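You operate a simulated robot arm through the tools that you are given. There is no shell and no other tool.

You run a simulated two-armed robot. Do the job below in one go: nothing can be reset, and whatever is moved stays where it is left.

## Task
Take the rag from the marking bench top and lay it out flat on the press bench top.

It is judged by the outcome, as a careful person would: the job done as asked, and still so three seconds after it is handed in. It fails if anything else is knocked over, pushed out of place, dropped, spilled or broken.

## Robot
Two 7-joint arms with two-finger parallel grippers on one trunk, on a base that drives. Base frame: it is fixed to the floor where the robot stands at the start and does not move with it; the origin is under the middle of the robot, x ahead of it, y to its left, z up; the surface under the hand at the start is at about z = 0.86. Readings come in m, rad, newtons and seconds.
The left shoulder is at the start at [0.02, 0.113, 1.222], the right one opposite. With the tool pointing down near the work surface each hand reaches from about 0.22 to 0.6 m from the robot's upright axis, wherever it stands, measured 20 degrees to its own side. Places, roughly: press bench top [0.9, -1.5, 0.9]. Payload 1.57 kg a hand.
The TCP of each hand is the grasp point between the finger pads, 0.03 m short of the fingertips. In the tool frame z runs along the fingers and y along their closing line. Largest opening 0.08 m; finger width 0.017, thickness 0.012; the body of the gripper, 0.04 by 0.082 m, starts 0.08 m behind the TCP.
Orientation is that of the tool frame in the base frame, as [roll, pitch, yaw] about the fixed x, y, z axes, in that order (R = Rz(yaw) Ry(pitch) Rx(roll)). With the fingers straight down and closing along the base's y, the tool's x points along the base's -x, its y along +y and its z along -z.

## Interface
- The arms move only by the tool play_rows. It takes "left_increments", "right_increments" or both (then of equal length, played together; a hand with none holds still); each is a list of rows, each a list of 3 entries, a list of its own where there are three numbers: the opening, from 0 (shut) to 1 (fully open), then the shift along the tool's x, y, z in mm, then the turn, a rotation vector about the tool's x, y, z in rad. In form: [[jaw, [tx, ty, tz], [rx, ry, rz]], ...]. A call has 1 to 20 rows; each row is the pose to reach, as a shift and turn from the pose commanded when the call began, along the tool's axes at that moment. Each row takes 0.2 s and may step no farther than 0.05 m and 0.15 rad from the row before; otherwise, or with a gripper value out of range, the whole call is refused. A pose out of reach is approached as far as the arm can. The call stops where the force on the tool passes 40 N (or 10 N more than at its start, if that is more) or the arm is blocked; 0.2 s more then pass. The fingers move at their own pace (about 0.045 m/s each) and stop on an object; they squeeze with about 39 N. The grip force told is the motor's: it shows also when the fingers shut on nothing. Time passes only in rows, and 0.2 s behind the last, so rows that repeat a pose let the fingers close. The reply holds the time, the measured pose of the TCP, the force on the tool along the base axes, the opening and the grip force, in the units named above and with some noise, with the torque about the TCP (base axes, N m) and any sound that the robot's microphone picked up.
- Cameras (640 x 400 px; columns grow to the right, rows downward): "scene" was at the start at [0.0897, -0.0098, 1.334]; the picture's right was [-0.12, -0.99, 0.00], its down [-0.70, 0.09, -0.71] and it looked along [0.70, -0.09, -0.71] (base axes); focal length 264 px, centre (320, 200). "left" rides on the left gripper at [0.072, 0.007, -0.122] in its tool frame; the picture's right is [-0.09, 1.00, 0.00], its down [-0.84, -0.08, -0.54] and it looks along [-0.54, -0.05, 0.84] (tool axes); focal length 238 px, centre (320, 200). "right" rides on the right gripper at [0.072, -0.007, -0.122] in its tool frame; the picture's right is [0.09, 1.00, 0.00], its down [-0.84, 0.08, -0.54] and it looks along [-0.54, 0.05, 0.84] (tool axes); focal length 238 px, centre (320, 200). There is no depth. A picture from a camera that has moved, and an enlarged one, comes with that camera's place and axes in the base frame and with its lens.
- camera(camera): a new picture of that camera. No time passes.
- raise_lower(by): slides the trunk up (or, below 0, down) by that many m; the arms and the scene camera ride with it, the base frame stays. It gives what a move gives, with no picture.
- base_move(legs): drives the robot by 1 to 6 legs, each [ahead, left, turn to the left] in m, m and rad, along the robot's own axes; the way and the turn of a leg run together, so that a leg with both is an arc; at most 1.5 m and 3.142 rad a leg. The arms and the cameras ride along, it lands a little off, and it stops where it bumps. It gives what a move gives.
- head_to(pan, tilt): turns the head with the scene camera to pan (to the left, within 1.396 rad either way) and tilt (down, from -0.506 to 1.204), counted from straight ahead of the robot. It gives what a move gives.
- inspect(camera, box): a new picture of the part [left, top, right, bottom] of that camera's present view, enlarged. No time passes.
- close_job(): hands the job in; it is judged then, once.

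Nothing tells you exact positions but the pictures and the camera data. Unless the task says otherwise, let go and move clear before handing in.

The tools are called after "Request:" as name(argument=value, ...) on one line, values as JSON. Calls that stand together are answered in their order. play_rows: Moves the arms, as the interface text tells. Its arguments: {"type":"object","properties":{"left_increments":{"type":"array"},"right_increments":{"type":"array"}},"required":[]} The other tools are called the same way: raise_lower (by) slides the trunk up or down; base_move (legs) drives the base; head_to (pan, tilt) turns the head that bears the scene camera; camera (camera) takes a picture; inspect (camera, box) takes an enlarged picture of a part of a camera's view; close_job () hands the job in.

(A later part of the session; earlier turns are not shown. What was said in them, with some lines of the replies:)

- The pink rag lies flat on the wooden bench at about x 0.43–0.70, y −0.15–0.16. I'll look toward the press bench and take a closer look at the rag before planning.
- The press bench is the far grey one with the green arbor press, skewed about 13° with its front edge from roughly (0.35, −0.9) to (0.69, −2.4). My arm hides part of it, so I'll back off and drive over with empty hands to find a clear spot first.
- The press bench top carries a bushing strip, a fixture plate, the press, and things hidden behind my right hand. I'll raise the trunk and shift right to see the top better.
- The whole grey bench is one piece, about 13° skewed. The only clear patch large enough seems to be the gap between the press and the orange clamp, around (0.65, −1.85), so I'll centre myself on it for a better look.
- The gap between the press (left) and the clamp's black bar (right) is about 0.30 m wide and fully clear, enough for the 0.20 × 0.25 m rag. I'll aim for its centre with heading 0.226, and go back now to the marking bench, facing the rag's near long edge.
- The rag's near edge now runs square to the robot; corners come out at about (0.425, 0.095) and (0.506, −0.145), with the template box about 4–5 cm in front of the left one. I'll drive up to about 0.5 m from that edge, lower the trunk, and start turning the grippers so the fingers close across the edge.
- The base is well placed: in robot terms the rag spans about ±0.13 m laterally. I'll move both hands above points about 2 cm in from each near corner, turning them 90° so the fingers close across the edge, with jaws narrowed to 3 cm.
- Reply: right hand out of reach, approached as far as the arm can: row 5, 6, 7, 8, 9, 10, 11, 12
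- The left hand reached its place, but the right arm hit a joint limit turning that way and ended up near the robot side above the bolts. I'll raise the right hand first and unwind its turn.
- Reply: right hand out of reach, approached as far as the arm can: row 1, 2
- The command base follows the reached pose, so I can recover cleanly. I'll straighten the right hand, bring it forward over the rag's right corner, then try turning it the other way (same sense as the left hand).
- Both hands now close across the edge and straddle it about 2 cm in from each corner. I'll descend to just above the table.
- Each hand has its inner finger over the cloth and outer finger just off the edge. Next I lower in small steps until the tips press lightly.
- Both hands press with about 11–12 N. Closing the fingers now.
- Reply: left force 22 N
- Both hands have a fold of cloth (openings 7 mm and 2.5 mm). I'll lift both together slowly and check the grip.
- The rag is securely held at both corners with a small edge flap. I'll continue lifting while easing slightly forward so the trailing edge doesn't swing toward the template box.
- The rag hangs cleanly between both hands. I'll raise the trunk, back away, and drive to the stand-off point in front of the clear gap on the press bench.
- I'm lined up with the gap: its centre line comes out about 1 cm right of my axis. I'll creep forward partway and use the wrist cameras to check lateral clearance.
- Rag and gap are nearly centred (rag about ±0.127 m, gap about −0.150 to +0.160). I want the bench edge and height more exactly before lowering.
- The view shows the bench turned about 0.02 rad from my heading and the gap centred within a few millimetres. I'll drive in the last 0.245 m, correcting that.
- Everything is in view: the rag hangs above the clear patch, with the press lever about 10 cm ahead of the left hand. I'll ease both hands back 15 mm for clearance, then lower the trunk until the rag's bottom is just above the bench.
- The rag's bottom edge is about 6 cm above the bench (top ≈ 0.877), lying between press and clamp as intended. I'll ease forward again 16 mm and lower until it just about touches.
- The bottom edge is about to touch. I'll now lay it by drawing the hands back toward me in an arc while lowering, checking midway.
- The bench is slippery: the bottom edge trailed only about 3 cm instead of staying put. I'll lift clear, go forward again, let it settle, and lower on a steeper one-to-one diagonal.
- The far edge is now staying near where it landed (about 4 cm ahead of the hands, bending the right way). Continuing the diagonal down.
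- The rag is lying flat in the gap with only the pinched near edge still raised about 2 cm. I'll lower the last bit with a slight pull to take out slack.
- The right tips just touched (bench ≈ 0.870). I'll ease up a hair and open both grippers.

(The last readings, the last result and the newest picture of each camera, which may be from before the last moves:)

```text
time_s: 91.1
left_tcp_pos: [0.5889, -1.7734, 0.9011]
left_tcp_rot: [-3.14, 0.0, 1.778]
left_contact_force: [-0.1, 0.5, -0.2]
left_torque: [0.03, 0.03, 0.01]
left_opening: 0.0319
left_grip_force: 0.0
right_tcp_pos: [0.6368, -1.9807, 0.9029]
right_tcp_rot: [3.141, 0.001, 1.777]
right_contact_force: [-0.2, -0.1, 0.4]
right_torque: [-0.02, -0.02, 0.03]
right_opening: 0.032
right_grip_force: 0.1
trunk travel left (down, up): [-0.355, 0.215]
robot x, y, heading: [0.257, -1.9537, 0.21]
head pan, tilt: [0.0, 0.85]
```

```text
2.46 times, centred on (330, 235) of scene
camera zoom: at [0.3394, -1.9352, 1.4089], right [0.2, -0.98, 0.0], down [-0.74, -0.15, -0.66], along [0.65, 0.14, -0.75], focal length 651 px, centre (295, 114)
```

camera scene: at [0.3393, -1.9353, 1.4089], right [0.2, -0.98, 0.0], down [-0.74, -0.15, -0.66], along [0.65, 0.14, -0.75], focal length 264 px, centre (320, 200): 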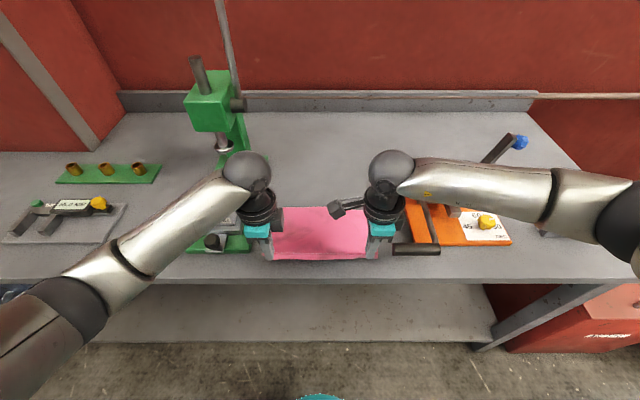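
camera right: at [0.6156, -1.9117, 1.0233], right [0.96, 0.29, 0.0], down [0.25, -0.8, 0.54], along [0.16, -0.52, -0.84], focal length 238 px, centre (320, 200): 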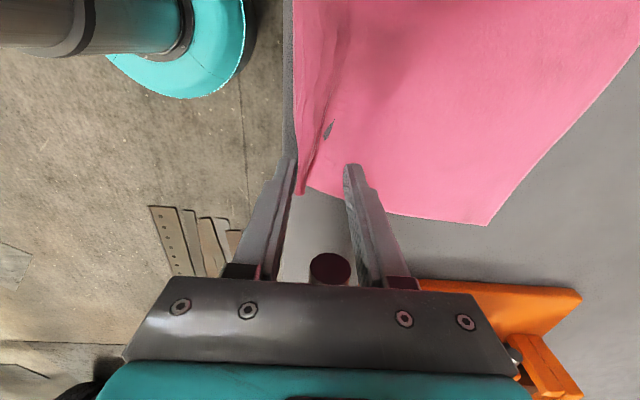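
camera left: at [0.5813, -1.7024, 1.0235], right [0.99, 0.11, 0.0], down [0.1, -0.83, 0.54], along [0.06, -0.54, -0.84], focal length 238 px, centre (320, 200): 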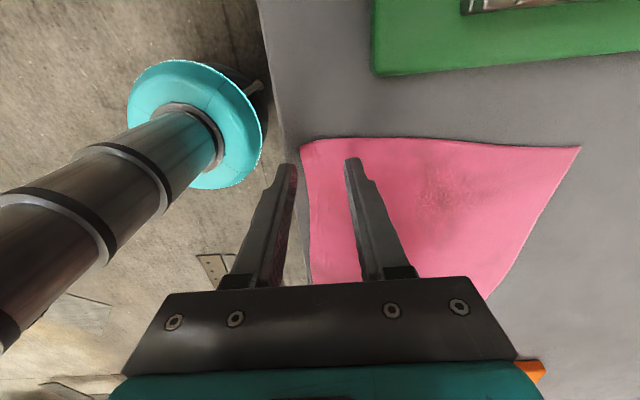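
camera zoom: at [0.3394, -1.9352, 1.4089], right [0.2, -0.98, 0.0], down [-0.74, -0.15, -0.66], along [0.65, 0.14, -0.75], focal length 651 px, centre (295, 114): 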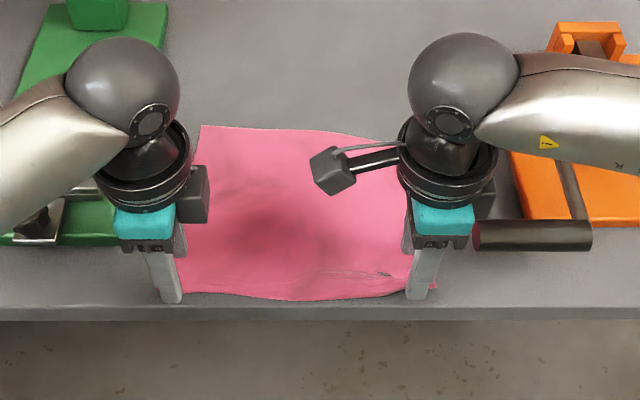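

Both hands have released and the near edge dropped. I'll lift both hands straight up and check flatness.

Request:
play_rows(left_increments=[[0.4, [0, 0, -10], [0, 0, 0]], [0.4, [0, 0, -25], [0, 0, 0]], [0.4, [0, 0, -50], [0, 0, 0]], [0.4, [0, 0, -80], [0, 0, 0]], [0.4, [0, 0, -120], [0, 0, 0]], [0.4, [0, 0, -160], [0, 0, 0]]], right_increments=[[0.4, [0, 0, -10], [0, 0, 0]], [0.4, [0, 0, -25], [0, 0, 0]], [0.4, [0, 0, -50], [0, 0, 0]], [0.4, [0, 0, -80], [0, 0, 0]], [0.4, [0, 0, -120], [0, 0, 0]], [0.4, [0, 0, -160], [0, 0, 0]]])

Request:
camera(camera="left")

Request:
camera(camera="right")

Request:
inspect(camera="scene", box=[200, 150, 460, 300])

```text
time_s: 92.5
left_tcp_pos: [0.5916, -1.7746, 1.0655]
left_tcp_rot: [-3.14, -0.001, 1.778]
left_contact_force: [0.6, -0.2, 0.2]
left_torque: [0.0, -0.01, -0.01]
left_opening: 0.0321
left_grip_force: 0.1
right_tcp_pos: [0.6381, -1.9812, 1.0636]
right_tcp_rot: [-3.141, 0.0, 1.775]
right_contact_force: [-0.2, -0.4, -0.3]
right_torque: [0.0, -0.02, 0.03]
right_opening: 0.0321
right_grip_force: 0.0
trunk travel left (down, up): [-0.355, 0.215]
robot x, y, heading: [0.2539, -1.9555, 0.209]
head pan, tilt: [0.0, 0.85]
```

```text
taken
camera left: at [0.5828, -1.7038, 1.187], right [0.99, 0.11, 0.0], down [0.1, -0.84, 0.54], along [0.06, -0.54, -0.84], focal length 238 px, centre (320, 200)
```

left: 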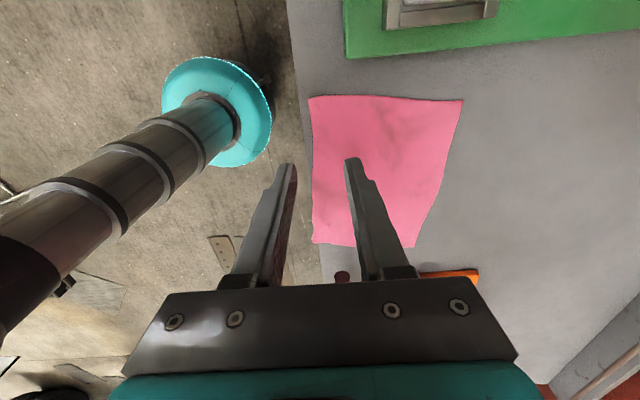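

```text
taken
camera right: at [0.6167, -1.9135, 1.1852], right [0.96, 0.29, 0.0], down [0.25, -0.8, 0.54], along [0.16, -0.52, -0.84], focal length 238 px, centre (320, 200)
```

right: 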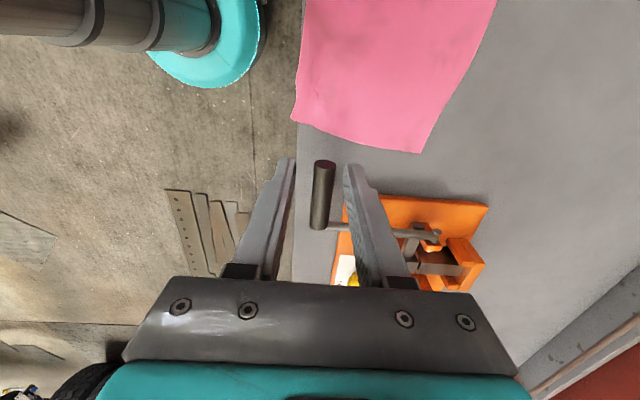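

```text
2.46 times, centred on (330, 225) of scene
camera zoom: at [0.3392, -1.9351, 1.4089], right [0.2, -0.98, 0.0], down [-0.74, -0.15, -0.66], along [0.65, 0.14, -0.75], focal length 651 px, centre (295, 138)
```

zoom: 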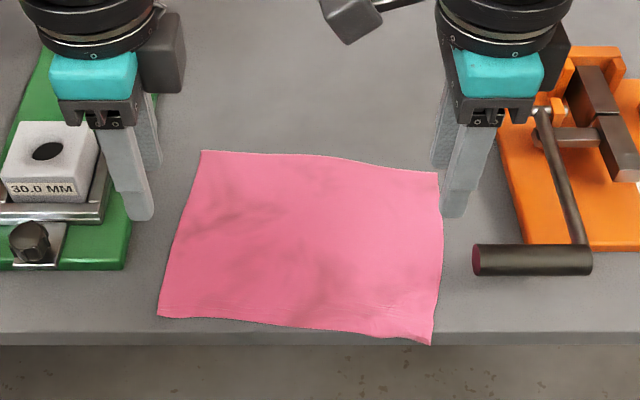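

The rag is spread flat, but it sits rotated a few degrees and its near-right corner just overhangs the bench edge. I'll press closed fingertips on its far part and slide it forward, more on the right, to bring it fully onto the top.

Request:
play_rows(left_increments=[[0, [-8, 32, 0], [0, 0, 0]], [0, [-16, 64, 0], [0, 0, 0]], [0, [-24, 96, 0], [0, 0, 0]], [0, [-31, 128, 0], [0, 0, 0]], [0, [-31, 128, 40], [0, 0, 0]], [0, [-31, 128, 80], [0, 0, 0]], [0, [-31, 128, 120], [0, 0, 0]], [0, [-31, 128, 150], [0, 0, 0]], [0, [-31, 128, 158], [0, 0, 0]], [0, [-31, 128, 158], [0, 0, 0]]], right_increments=[[0, [-2, 26, 0], [0, 0, 0]], [0, [-4, 52, 0], [0, 0, 0]], [0, [-6, 78, 0], [0, 0, 0]], [0, [-9, 105, 0], [0, 0, 0]], [0, [-9, 105, 40], [0, 0, 0]], [0, [-9, 105, 80], [0, 0, 0]], [0, [-9, 105, 120], [0, 0, 0]], [0, [-9, 105, 148], [0, 0, 0]], [0, [-9, 105, 156], [0, 0, 0]], [0, [-9, 105, 156], [0, 0, 0]]])

Request:
camera(camera="left")

Request:
camera(camera="right")

Request:
inspect(camera="scene", box=[200, 150, 460, 300])

```text
time_s: 94.7
left_tcp_pos: [0.72, -1.7754, 0.9033]
left_tcp_rot: [-3.141, -0.001, 1.778]
left_contact_force: [-1.3, -0.2, -0.2]
left_torque: [-0.05, 0.02, -0.01]
left_opening: 0.0001
left_grip_force: 21.4
right_tcp_pos: [0.7422, -1.9682, 0.903]
right_tcp_rot: [3.14, -0.001, 1.776]
right_contact_force: [-1.0, -0.7, -0.2]
right_torque: [0.01, -0.03, 0.02]
right_opening: 0.0001
right_grip_force: 21.2
trunk travel left (down, up): [-0.355, 0.215]
robot x, y, heading: [0.2522, -1.9527, 0.206]
head pan, tilt: [0.0, 0.85]
```

```text
taken
camera left: at [0.7115, -1.7041, 1.0257], right [0.99, 0.11, 0.0], down [0.1, -0.83, 0.54], along [0.06, -0.54, -0.84], focal length 238 px, centre (320, 200)
```

left: 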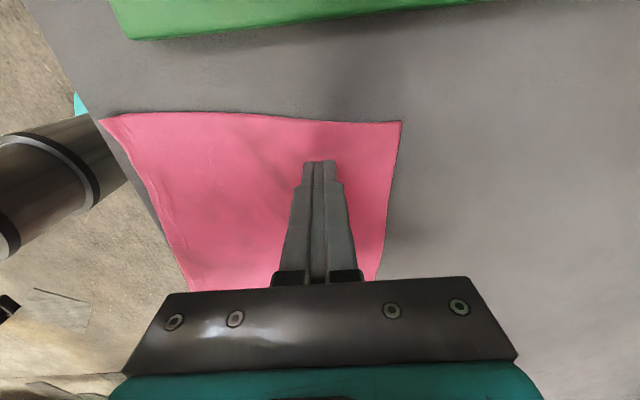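

```text
taken
camera right: at [0.7209, -1.8988, 1.0253], right [0.96, 0.29, 0.0], down [0.25, -0.8, 0.54], along [0.16, -0.52, -0.84], focal length 238 px, centre (320, 200)
```

right: 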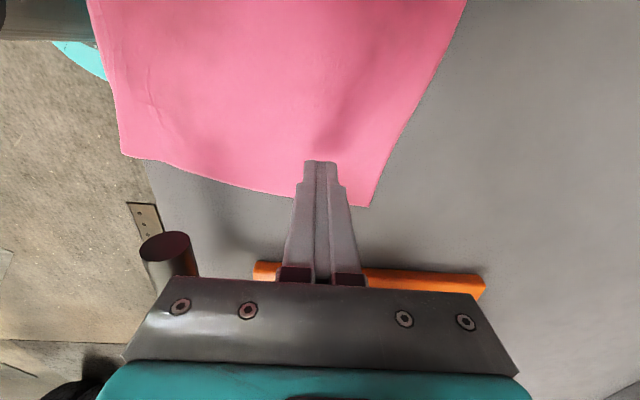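

```text
2.46 times, centred on (330, 225) of scene
camera zoom: at [0.3394, -1.9352, 1.4089], right [0.2, -0.98, 0.0], down [-0.74, -0.15, -0.66], along [0.65, 0.14, -0.75], focal length 651 px, centre (295, 138)
```

zoom: 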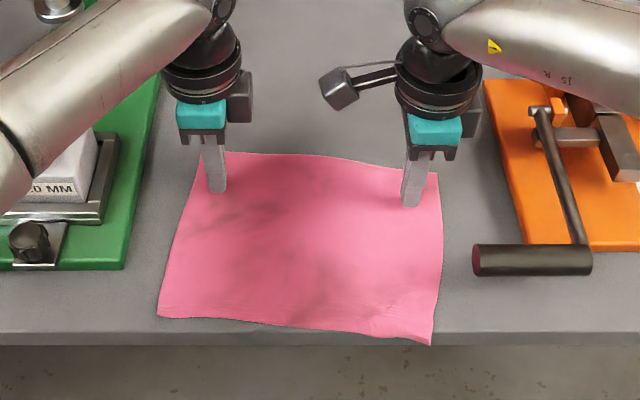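

Tips are a few millimetres above the far corners of the rag. I'll press down lightly.

Request:
play_rows(left_increments=[[0, [0, 0, 2.5], [0, 0, 0]], [0, [0, 0, 5], [0, 0, 0]], [0, [0, 0, 5], [0, 0, 0]]], right_increments=[[0, [0, 0, 2.5], [0, 0, 0]], [0, [0, 0, 5], [0, 0, 0]], [0, [0, 0, 5], [0, 0, 0]]])

```text
time_s: 95.5
left_tcp_pos: [0.7205, -1.7772, 0.899]
left_tcp_rot: [3.141, -0.001, 1.777]
left_contact_force: [1.0, -0.4, 0.4]
left_torque: [-0.01, 0.03, 0.01]
left_opening: 0.0
left_grip_force: 21.4
right_tcp_pos: [0.7419, -1.9703, 0.9004]
right_tcp_rot: [-3.141, -0.003, 1.777]
right_contact_force: [0.0, 0.1, 0.6]
right_torque: [0.0, -0.02, 0.01]
right_opening: 0.0
right_grip_force: 21.0
trunk travel left (down, up): [-0.355, 0.215]
robot x, y, heading: [0.2567, -1.9536, 0.21]
head pan, tilt: [0.0, 0.85]
```

Request:
play_rows(left_increments=[[0, [0, 0, 2], [0, 0, 0]], [0, [0, 0, 3], [0, 0, 0]], [0, [0, 0, 3], [0, 0, 0]]], right_increments=[[0, [0, 0, 2], [0, 0, 0]], [0, [0, 0, 3], [0, 0, 0]], [0, [0, 0, 3], [0, 0, 0]]])

```text
time_s: 96.3
left_tcp_pos: [0.7211, -1.778, 0.8945]
left_tcp_rot: [-3.141, -0.001, 1.779]
left_contact_force: [-0.3, -0.1, 0.1]
left_torque: [0.0, 0.0, -0.05]
left_opening: 0.0
left_grip_force: 21.2
right_tcp_pos: [0.7407, -1.9701, 0.8979]
right_tcp_rot: [3.141, -0.001, 1.777]
right_contact_force: [0.1, 0.4, -0.7]
right_torque: [0.01, 0.02, -0.04]
right_opening: 0.0
right_grip_force: 21.4
trunk travel left (down, up): [-0.355, 0.215]
robot x, y, heading: [0.2574, -1.9514, 0.207]
head pan, tilt: [0.0, 0.85]
```

Request:
play_rows(left_increments=[[0, [0, 0, 1.5], [0, 0, 0]], [0, [0, 0, 3], [0, 0, 0]], [0, [0, 0, 3], [0, 0, 0]]], right_increments=[[0, [0, 0, 2], [0, 0, 0]], [0, [0, 0, 5], [0, 0, 0]], [0, [0, 0, 5], [0, 0, 0]]])

```text
time_s: 97.1
left_tcp_pos: [0.722, -1.777, 0.8916]
left_tcp_rot: [3.141, -0.002, 1.778]
left_contact_force: [0.3, 0.0, 0.0]
left_torque: [0.01, 0.04, 0.01]
left_opening: 0.0
left_grip_force: 21.6
right_tcp_pos: [0.7413, -1.9682, 0.8908]
right_tcp_rot: [-3.141, -0.002, 1.777]
right_contact_force: [0.4, -0.3, -0.7]
right_torque: [-0.02, 0.03, -0.01]
right_opening: 0.0
right_grip_force: 21.8
trunk travel left (down, up): [-0.355, 0.215]
robot x, y, heading: [0.2564, -1.9569, 0.204]
head pan, tilt: [0.0, 0.85]
```

Request:
play_rows(left_increments=[[0, [0, 0, 1.5], [0, 0, 0]], [0, [0, 0, 3], [0, 0, 0]], [0, [0, 0, 3], [0, 0, 0]]], right_increments=[[0, [0, 0, 1.5], [0, 0, 0]], [0, [0, 0, 3], [0, 0, 0]], [0, [0, 0, 3], [0, 0, 0]]])

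```text
time_s: 97.9
left_tcp_pos: [0.7221, -1.7775, 0.8904]
left_tcp_rot: [3.137, 0.002, 1.778]
left_contact_force: [1.0, 1.4, 12.7]
left_torque: [0.07, -0.01, 0.01]
left_opening: 0.0
left_grip_force: 21.1
right_tcp_pos: [0.7412, -1.9682, 0.8901]
right_tcp_rot: [3.138, -0.002, 1.776]
right_contact_force: [0.5, -1.0, 14.5]
right_torque: [-0.07, 0.02, 0.02]
right_opening: 0.0
right_grip_force: 21.2
trunk travel left (down, up): [-0.355, 0.215]
robot x, y, heading: [0.2558, -1.9507, 0.206]
head pan, tilt: [0.0, 0.85]
```

Both tips are pressing at about 13 N (bench at 0.86). Now I slide forward: left 28 mm, right 50 mm.

Request:
play_rows(left_increments=[[0, [0, 3, 0], [0, 0, 0]], [0, [0, 6, 0], [0, 0, 0]], [0, [0, 9, 0], [0, 0, 0]], [0, [0, 12, 0], [0, 0, 0]], [0, [0, 15, 0], [0, 0, 0]], [0, [0, 18, 0], [0, 0, 0]], [0, [0, 21, 0], [0, 0, 0]], [0, [0, 24, 0], [0, 0, 0]], [0, [0, 26, 0], [0, 0, 0]], [0, [0, 28, 0], [0, 0, 0]]], right_increments=[[0, [0, 5, 0], [0, 0, 0]], [0, [0, 10, 0], [0, 0, 0]], [0, [0, 15, 0], [0, 0, 0]], [0, [0, 20, 0], [0, 0, 0]], [0, [1, 25, 0], [0, 0, 0]], [0, [1, 30, 0], [0, 0, 0]], [0, [2, 35, 0], [0, 0, 0]], [0, [2, 40, 0], [0, 0, 0]], [0, [3, 45, 0], [0, 0, 0]], [0, [3, 50, 0], [0, 0, 0]]])

Request:
inspect(camera="scene", box=[200, 150, 460, 300])

Request:
camera(camera="right")

```text
time_s: 100.1
left_tcp_pos: [0.7473, -1.7707, 0.8917]
left_tcp_rot: [3.135, 0.0, 1.777]
left_contact_force: [-4.4, -1.1, 27.3]
left_torque: [0.01, 0.21, -0.01]
left_opening: 0.0003
left_grip_force: 21.8
right_tcp_pos: [0.7856, -1.9569, 0.8909]
right_tcp_rot: [3.137, -0.001, 1.775]
right_contact_force: [-3.6, -0.4, 17.5]
right_torque: [-0.03, 0.2, 0.04]
right_opening: 0.0
right_grip_force: 21.9
trunk travel left (down, up): [-0.355, 0.215]
robot x, y, heading: [0.2549, -1.952, 0.204]
head pan, tilt: [0.0, 0.85]
```

```text
2.46 times, centred on (330, 225) of scene
camera zoom: at [0.3347, -1.9362, 1.4093], right [0.2, -0.98, 0.0], down [-0.73, -0.15, -0.66], along [0.65, 0.14, -0.75], focal length 651 px, centre (295, 138)
```

zoom: 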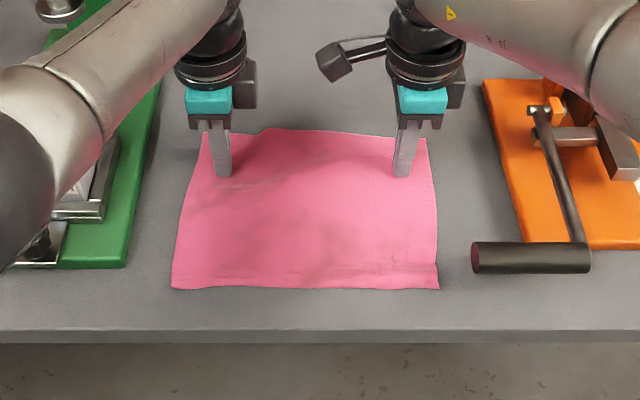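

```text
taken
camera right: at [0.7649, -1.8879, 1.0127], right [0.96, 0.29, 0.0], down [0.25, -0.8, 0.54], along [0.16, -0.52, -0.84], focal length 238 px, centre (320, 200)
```

right: 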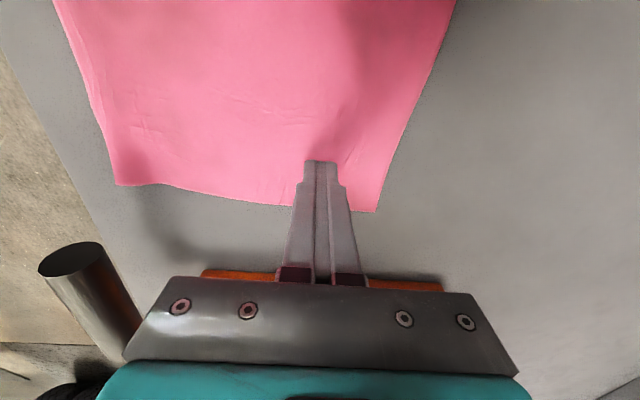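

The rag slid nicely and is now square and well clear of the edge. I'll spread the hands a few millimetres apart to take out the faint wrinkle, then lift straight up.

Request:
play_rows(left_increments=[[0, [3, 0, 0], [0, 0, 0]], [0, [6, 0, 0], [0, 0, 0]], [0, [8, 0, 0], [0, 0, 0]], [0, [8, 0, -3], [0, 0, 0]], [0, [8, 0, -10], [0, 0, 0]], [0, [8, 0, -30], [0, 0, 0]], [0, [8, 0, -60], [0, 0, 0]], [0, [8, -20, -100], [0, 0, 0]], [0, [8, -50, -140], [0, 0, 0]], [0, [8, -80, -180], [0, 0, 0]]], right_increments=[[0, [-2, 0, 0], [0, 0, 0]], [0, [-4, 0, 0], [0, 0, 0]], [0, [-6, 0, 0], [0, 0, 0]], [0, [-6, 0, -3], [0, 0, 0]], [0, [-6, 0, -10], [0, 0, 0]], [0, [-6, 0, -30], [0, 0, 0]], [0, [-6, 0, -60], [0, 0, 0]], [0, [-6, -20, -100], [0, 0, 0]], [0, [-6, -50, -140], [0, 0, 0]], [0, [-6, -80, -180], [0, 0, 0]]])

Request:
camera(camera="scene")

Request:
inspect(camera="scene", box=[200, 150, 460, 300])

Request:
camera(camera="right")

Request:
camera(camera="left")

```text
time_s: 102.3
left_tcp_pos: [0.6661, -1.7823, 1.0699]
left_tcp_rot: [-3.141, -0.002, 1.779]
left_contact_force: [-0.7, -0.3, -0.3]
left_torque: [0.02, -0.04, -0.02]
left_opening: 0.0001
left_grip_force: 21.2
right_tcp_pos: [0.713, -1.9793, 1.0707]
right_tcp_rot: [3.139, 0.0, 1.775]
right_contact_force: [-1.0, 0.6, -0.5]
right_torque: [-0.02, -0.06, 0.01]
right_opening: 0.0002
right_grip_force: 21.6
trunk travel left (down, up): [-0.355, 0.215]
robot x, y, heading: [0.2493, -1.9538, 0.202]
head pan, tilt: [0.0, 0.85]
```

```text
taken
camera scene: at [0.3382, -1.9354, 1.409], right [0.2, -0.98, 0.0], down [-0.73, -0.15, -0.66], along [0.65, 0.14, -0.75], focal length 264 px, centre (320, 200)
```

scene: 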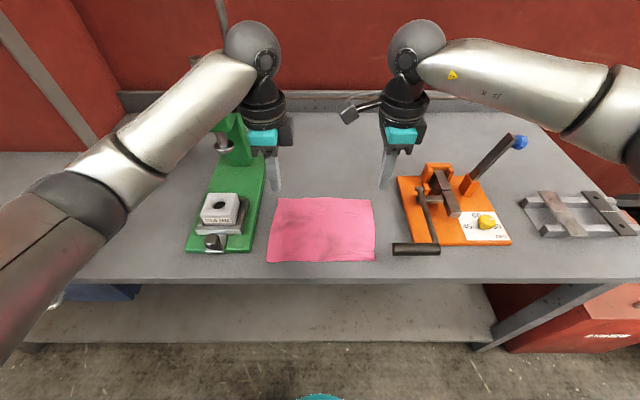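

```text
2.46 times, centred on (330, 225) of scene
camera zoom: at [0.3382, -1.9354, 1.409], right [0.2, -0.98, 0.0], down [-0.73, -0.15, -0.66], along [0.65, 0.14, -0.75], focal length 651 px, centre (295, 138)
```

zoom: 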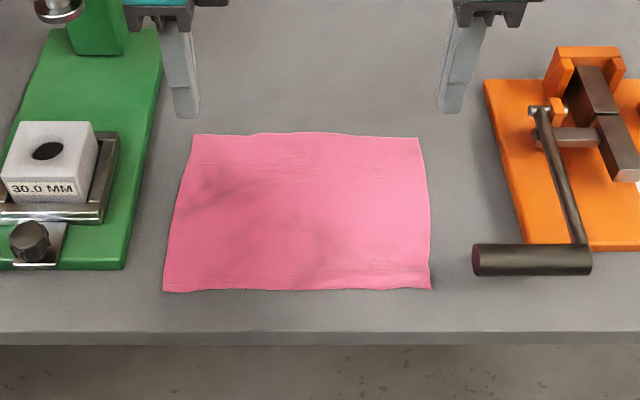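

```text
taken
camera right: at [0.6921, -1.9101, 1.1918], right [0.96, 0.29, 0.0], down [0.24, -0.8, 0.54], along [0.16, -0.52, -0.84], focal length 238 px, centre (320, 200)
```

right: 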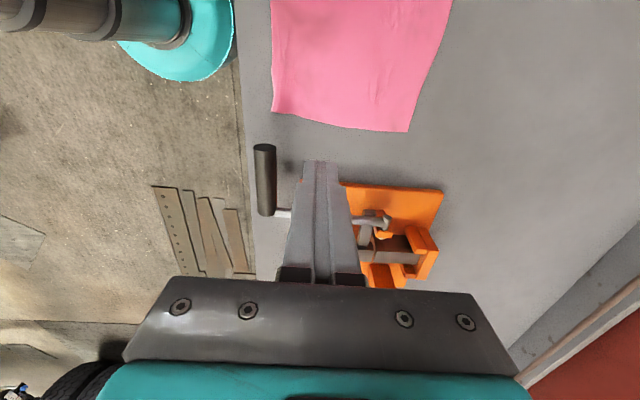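

```text
taken
camera left: at [0.6579, -1.711, 1.193], right [0.99, 0.12, 0.0], down [0.1, -0.84, 0.54], along [0.06, -0.54, -0.84], focal length 238 px, centre (320, 200)
```

left: 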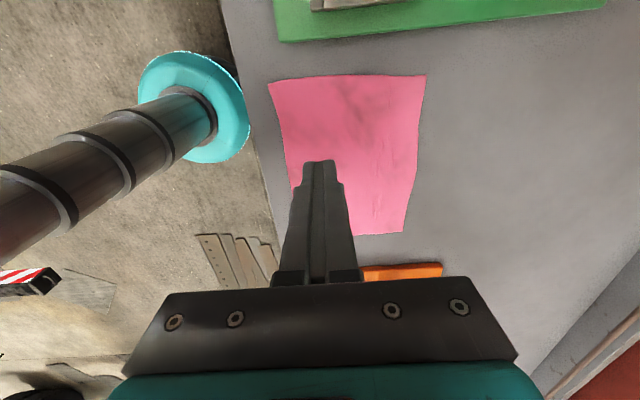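

The rag now lies flat and square on the press bench top, about 4 cm in from the edge and clear of the press and clamp. I'll raise the trunk and back away, then do a last check.

Request:
raise_lower(by=0.2)

Request:
base_move(legs=[[-0.35, 0, 0]])

Request:
camera(camera="scene")

Request:
inspect(camera="scene", box=[200, 80, 460, 240])

```text
time_s: 104.5
left_tcp_pos: [0.6673, -1.7815, 1.2703]
left_tcp_rot: [-3.141, 0.001, 1.78]
left_contact_force: [0.2, -0.7, -0.5]
left_torque: [0.0, -0.03, 0.0]
left_opening: 0.0
left_grip_force: 21.3
right_tcp_pos: [0.7144, -1.9797, 1.2686]
right_tcp_rot: [3.142, -0.001, 1.776]
right_contact_force: [0.1, -0.8, -0.6]
right_torque: [-0.04, -0.03, 0.03]
right_opening: 0.0
right_grip_force: 21.1
trunk travel left (down, up): [-0.555, 0.015]
robot x, y, heading: [0.2536, -1.9556, 0.204]
head pan, tilt: [0.0, 0.85]
```

```text
time_s: 106.8
left_tcp_pos: [0.3276, -1.8537, 1.2694]
left_tcp_rot: [3.139, 0.002, 1.778]
left_contact_force: [0.4, 0.0, 0.7]
left_torque: [0.03, -0.04, 0.02]
left_opening: 0.0
left_grip_force: 21.7
right_tcp_pos: [0.3731, -2.0519, 1.2701]
right_tcp_rot: [3.141, 0.0, 1.778]
right_contact_force: [-1.0, 0.4, 0.6]
right_torque: [0.03, -0.01, 0.02]
right_opening: 0.0
right_grip_force: 21.1
trunk travel left (down, up): [-0.555, 0.015]
robot x, y, heading: [-0.086, -2.0226, 0.208]
head pan, tilt: [0.0, 0.85]
```

```text
taken
camera scene: at [-0.0019, -2.0065, 1.6089], right [0.2, -0.98, 0.0], down [-0.74, -0.15, -0.66], along [0.65, 0.13, -0.75], focal length 264 px, centre (320, 200)
```

scene: 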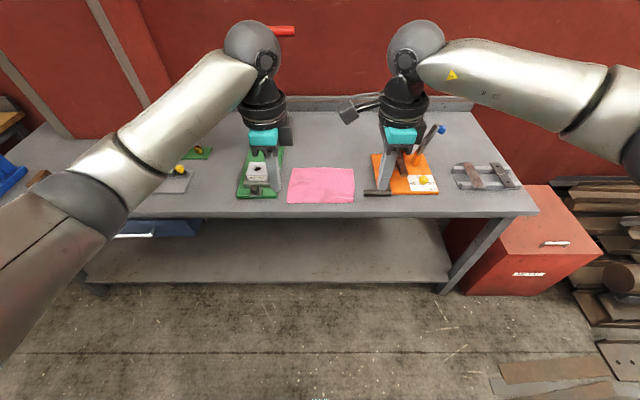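

```text
2.46 times, centred on (330, 160) of scene
camera zoom: at [-0.0019, -2.0065, 1.6089], right [0.2, -0.98, 0.0], down [-0.74, -0.15, -0.66], along [0.65, 0.13, -0.75], focal length 651 px, centre (295, 298)
```

zoom: 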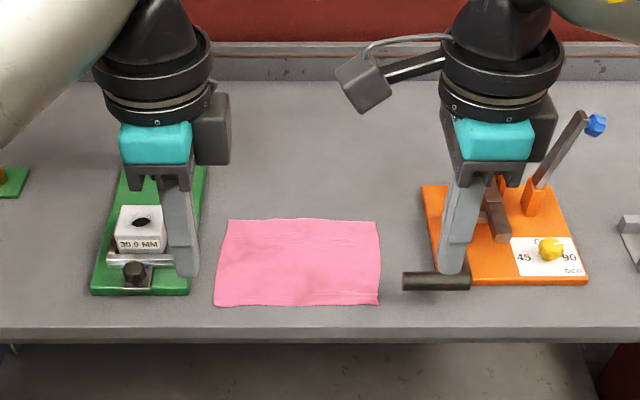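

The rag lies flat in the clear space between the press and the clamp. In view, nothing else has moved, and the robot is clear, so I'm handing in.

Request:
close_job()

```text
The job is handed in.
```

The rag is off the marking bench and lying flat on the press bench top, in the clear gap between the green press and the orange clamp.

- **Placement:** the near edge sits roughly 4 cm in from the front of the bench, with a few centimetres clear of the press and of the clamp's handle. It first landed with one corner just over the edge, so I pressed it down and slid it forward until it was square and fully on the top.
- **Flatness:** it is spread out in one layer. A few faint creases remain where the grippers held and pressed it.
- **Everything else:** nothing was touched as far as the pictures show. I did not go back to photograph the marking bench; it looked undisturbed after I lifted the rag.

The robot has let go and backed away from the bench.
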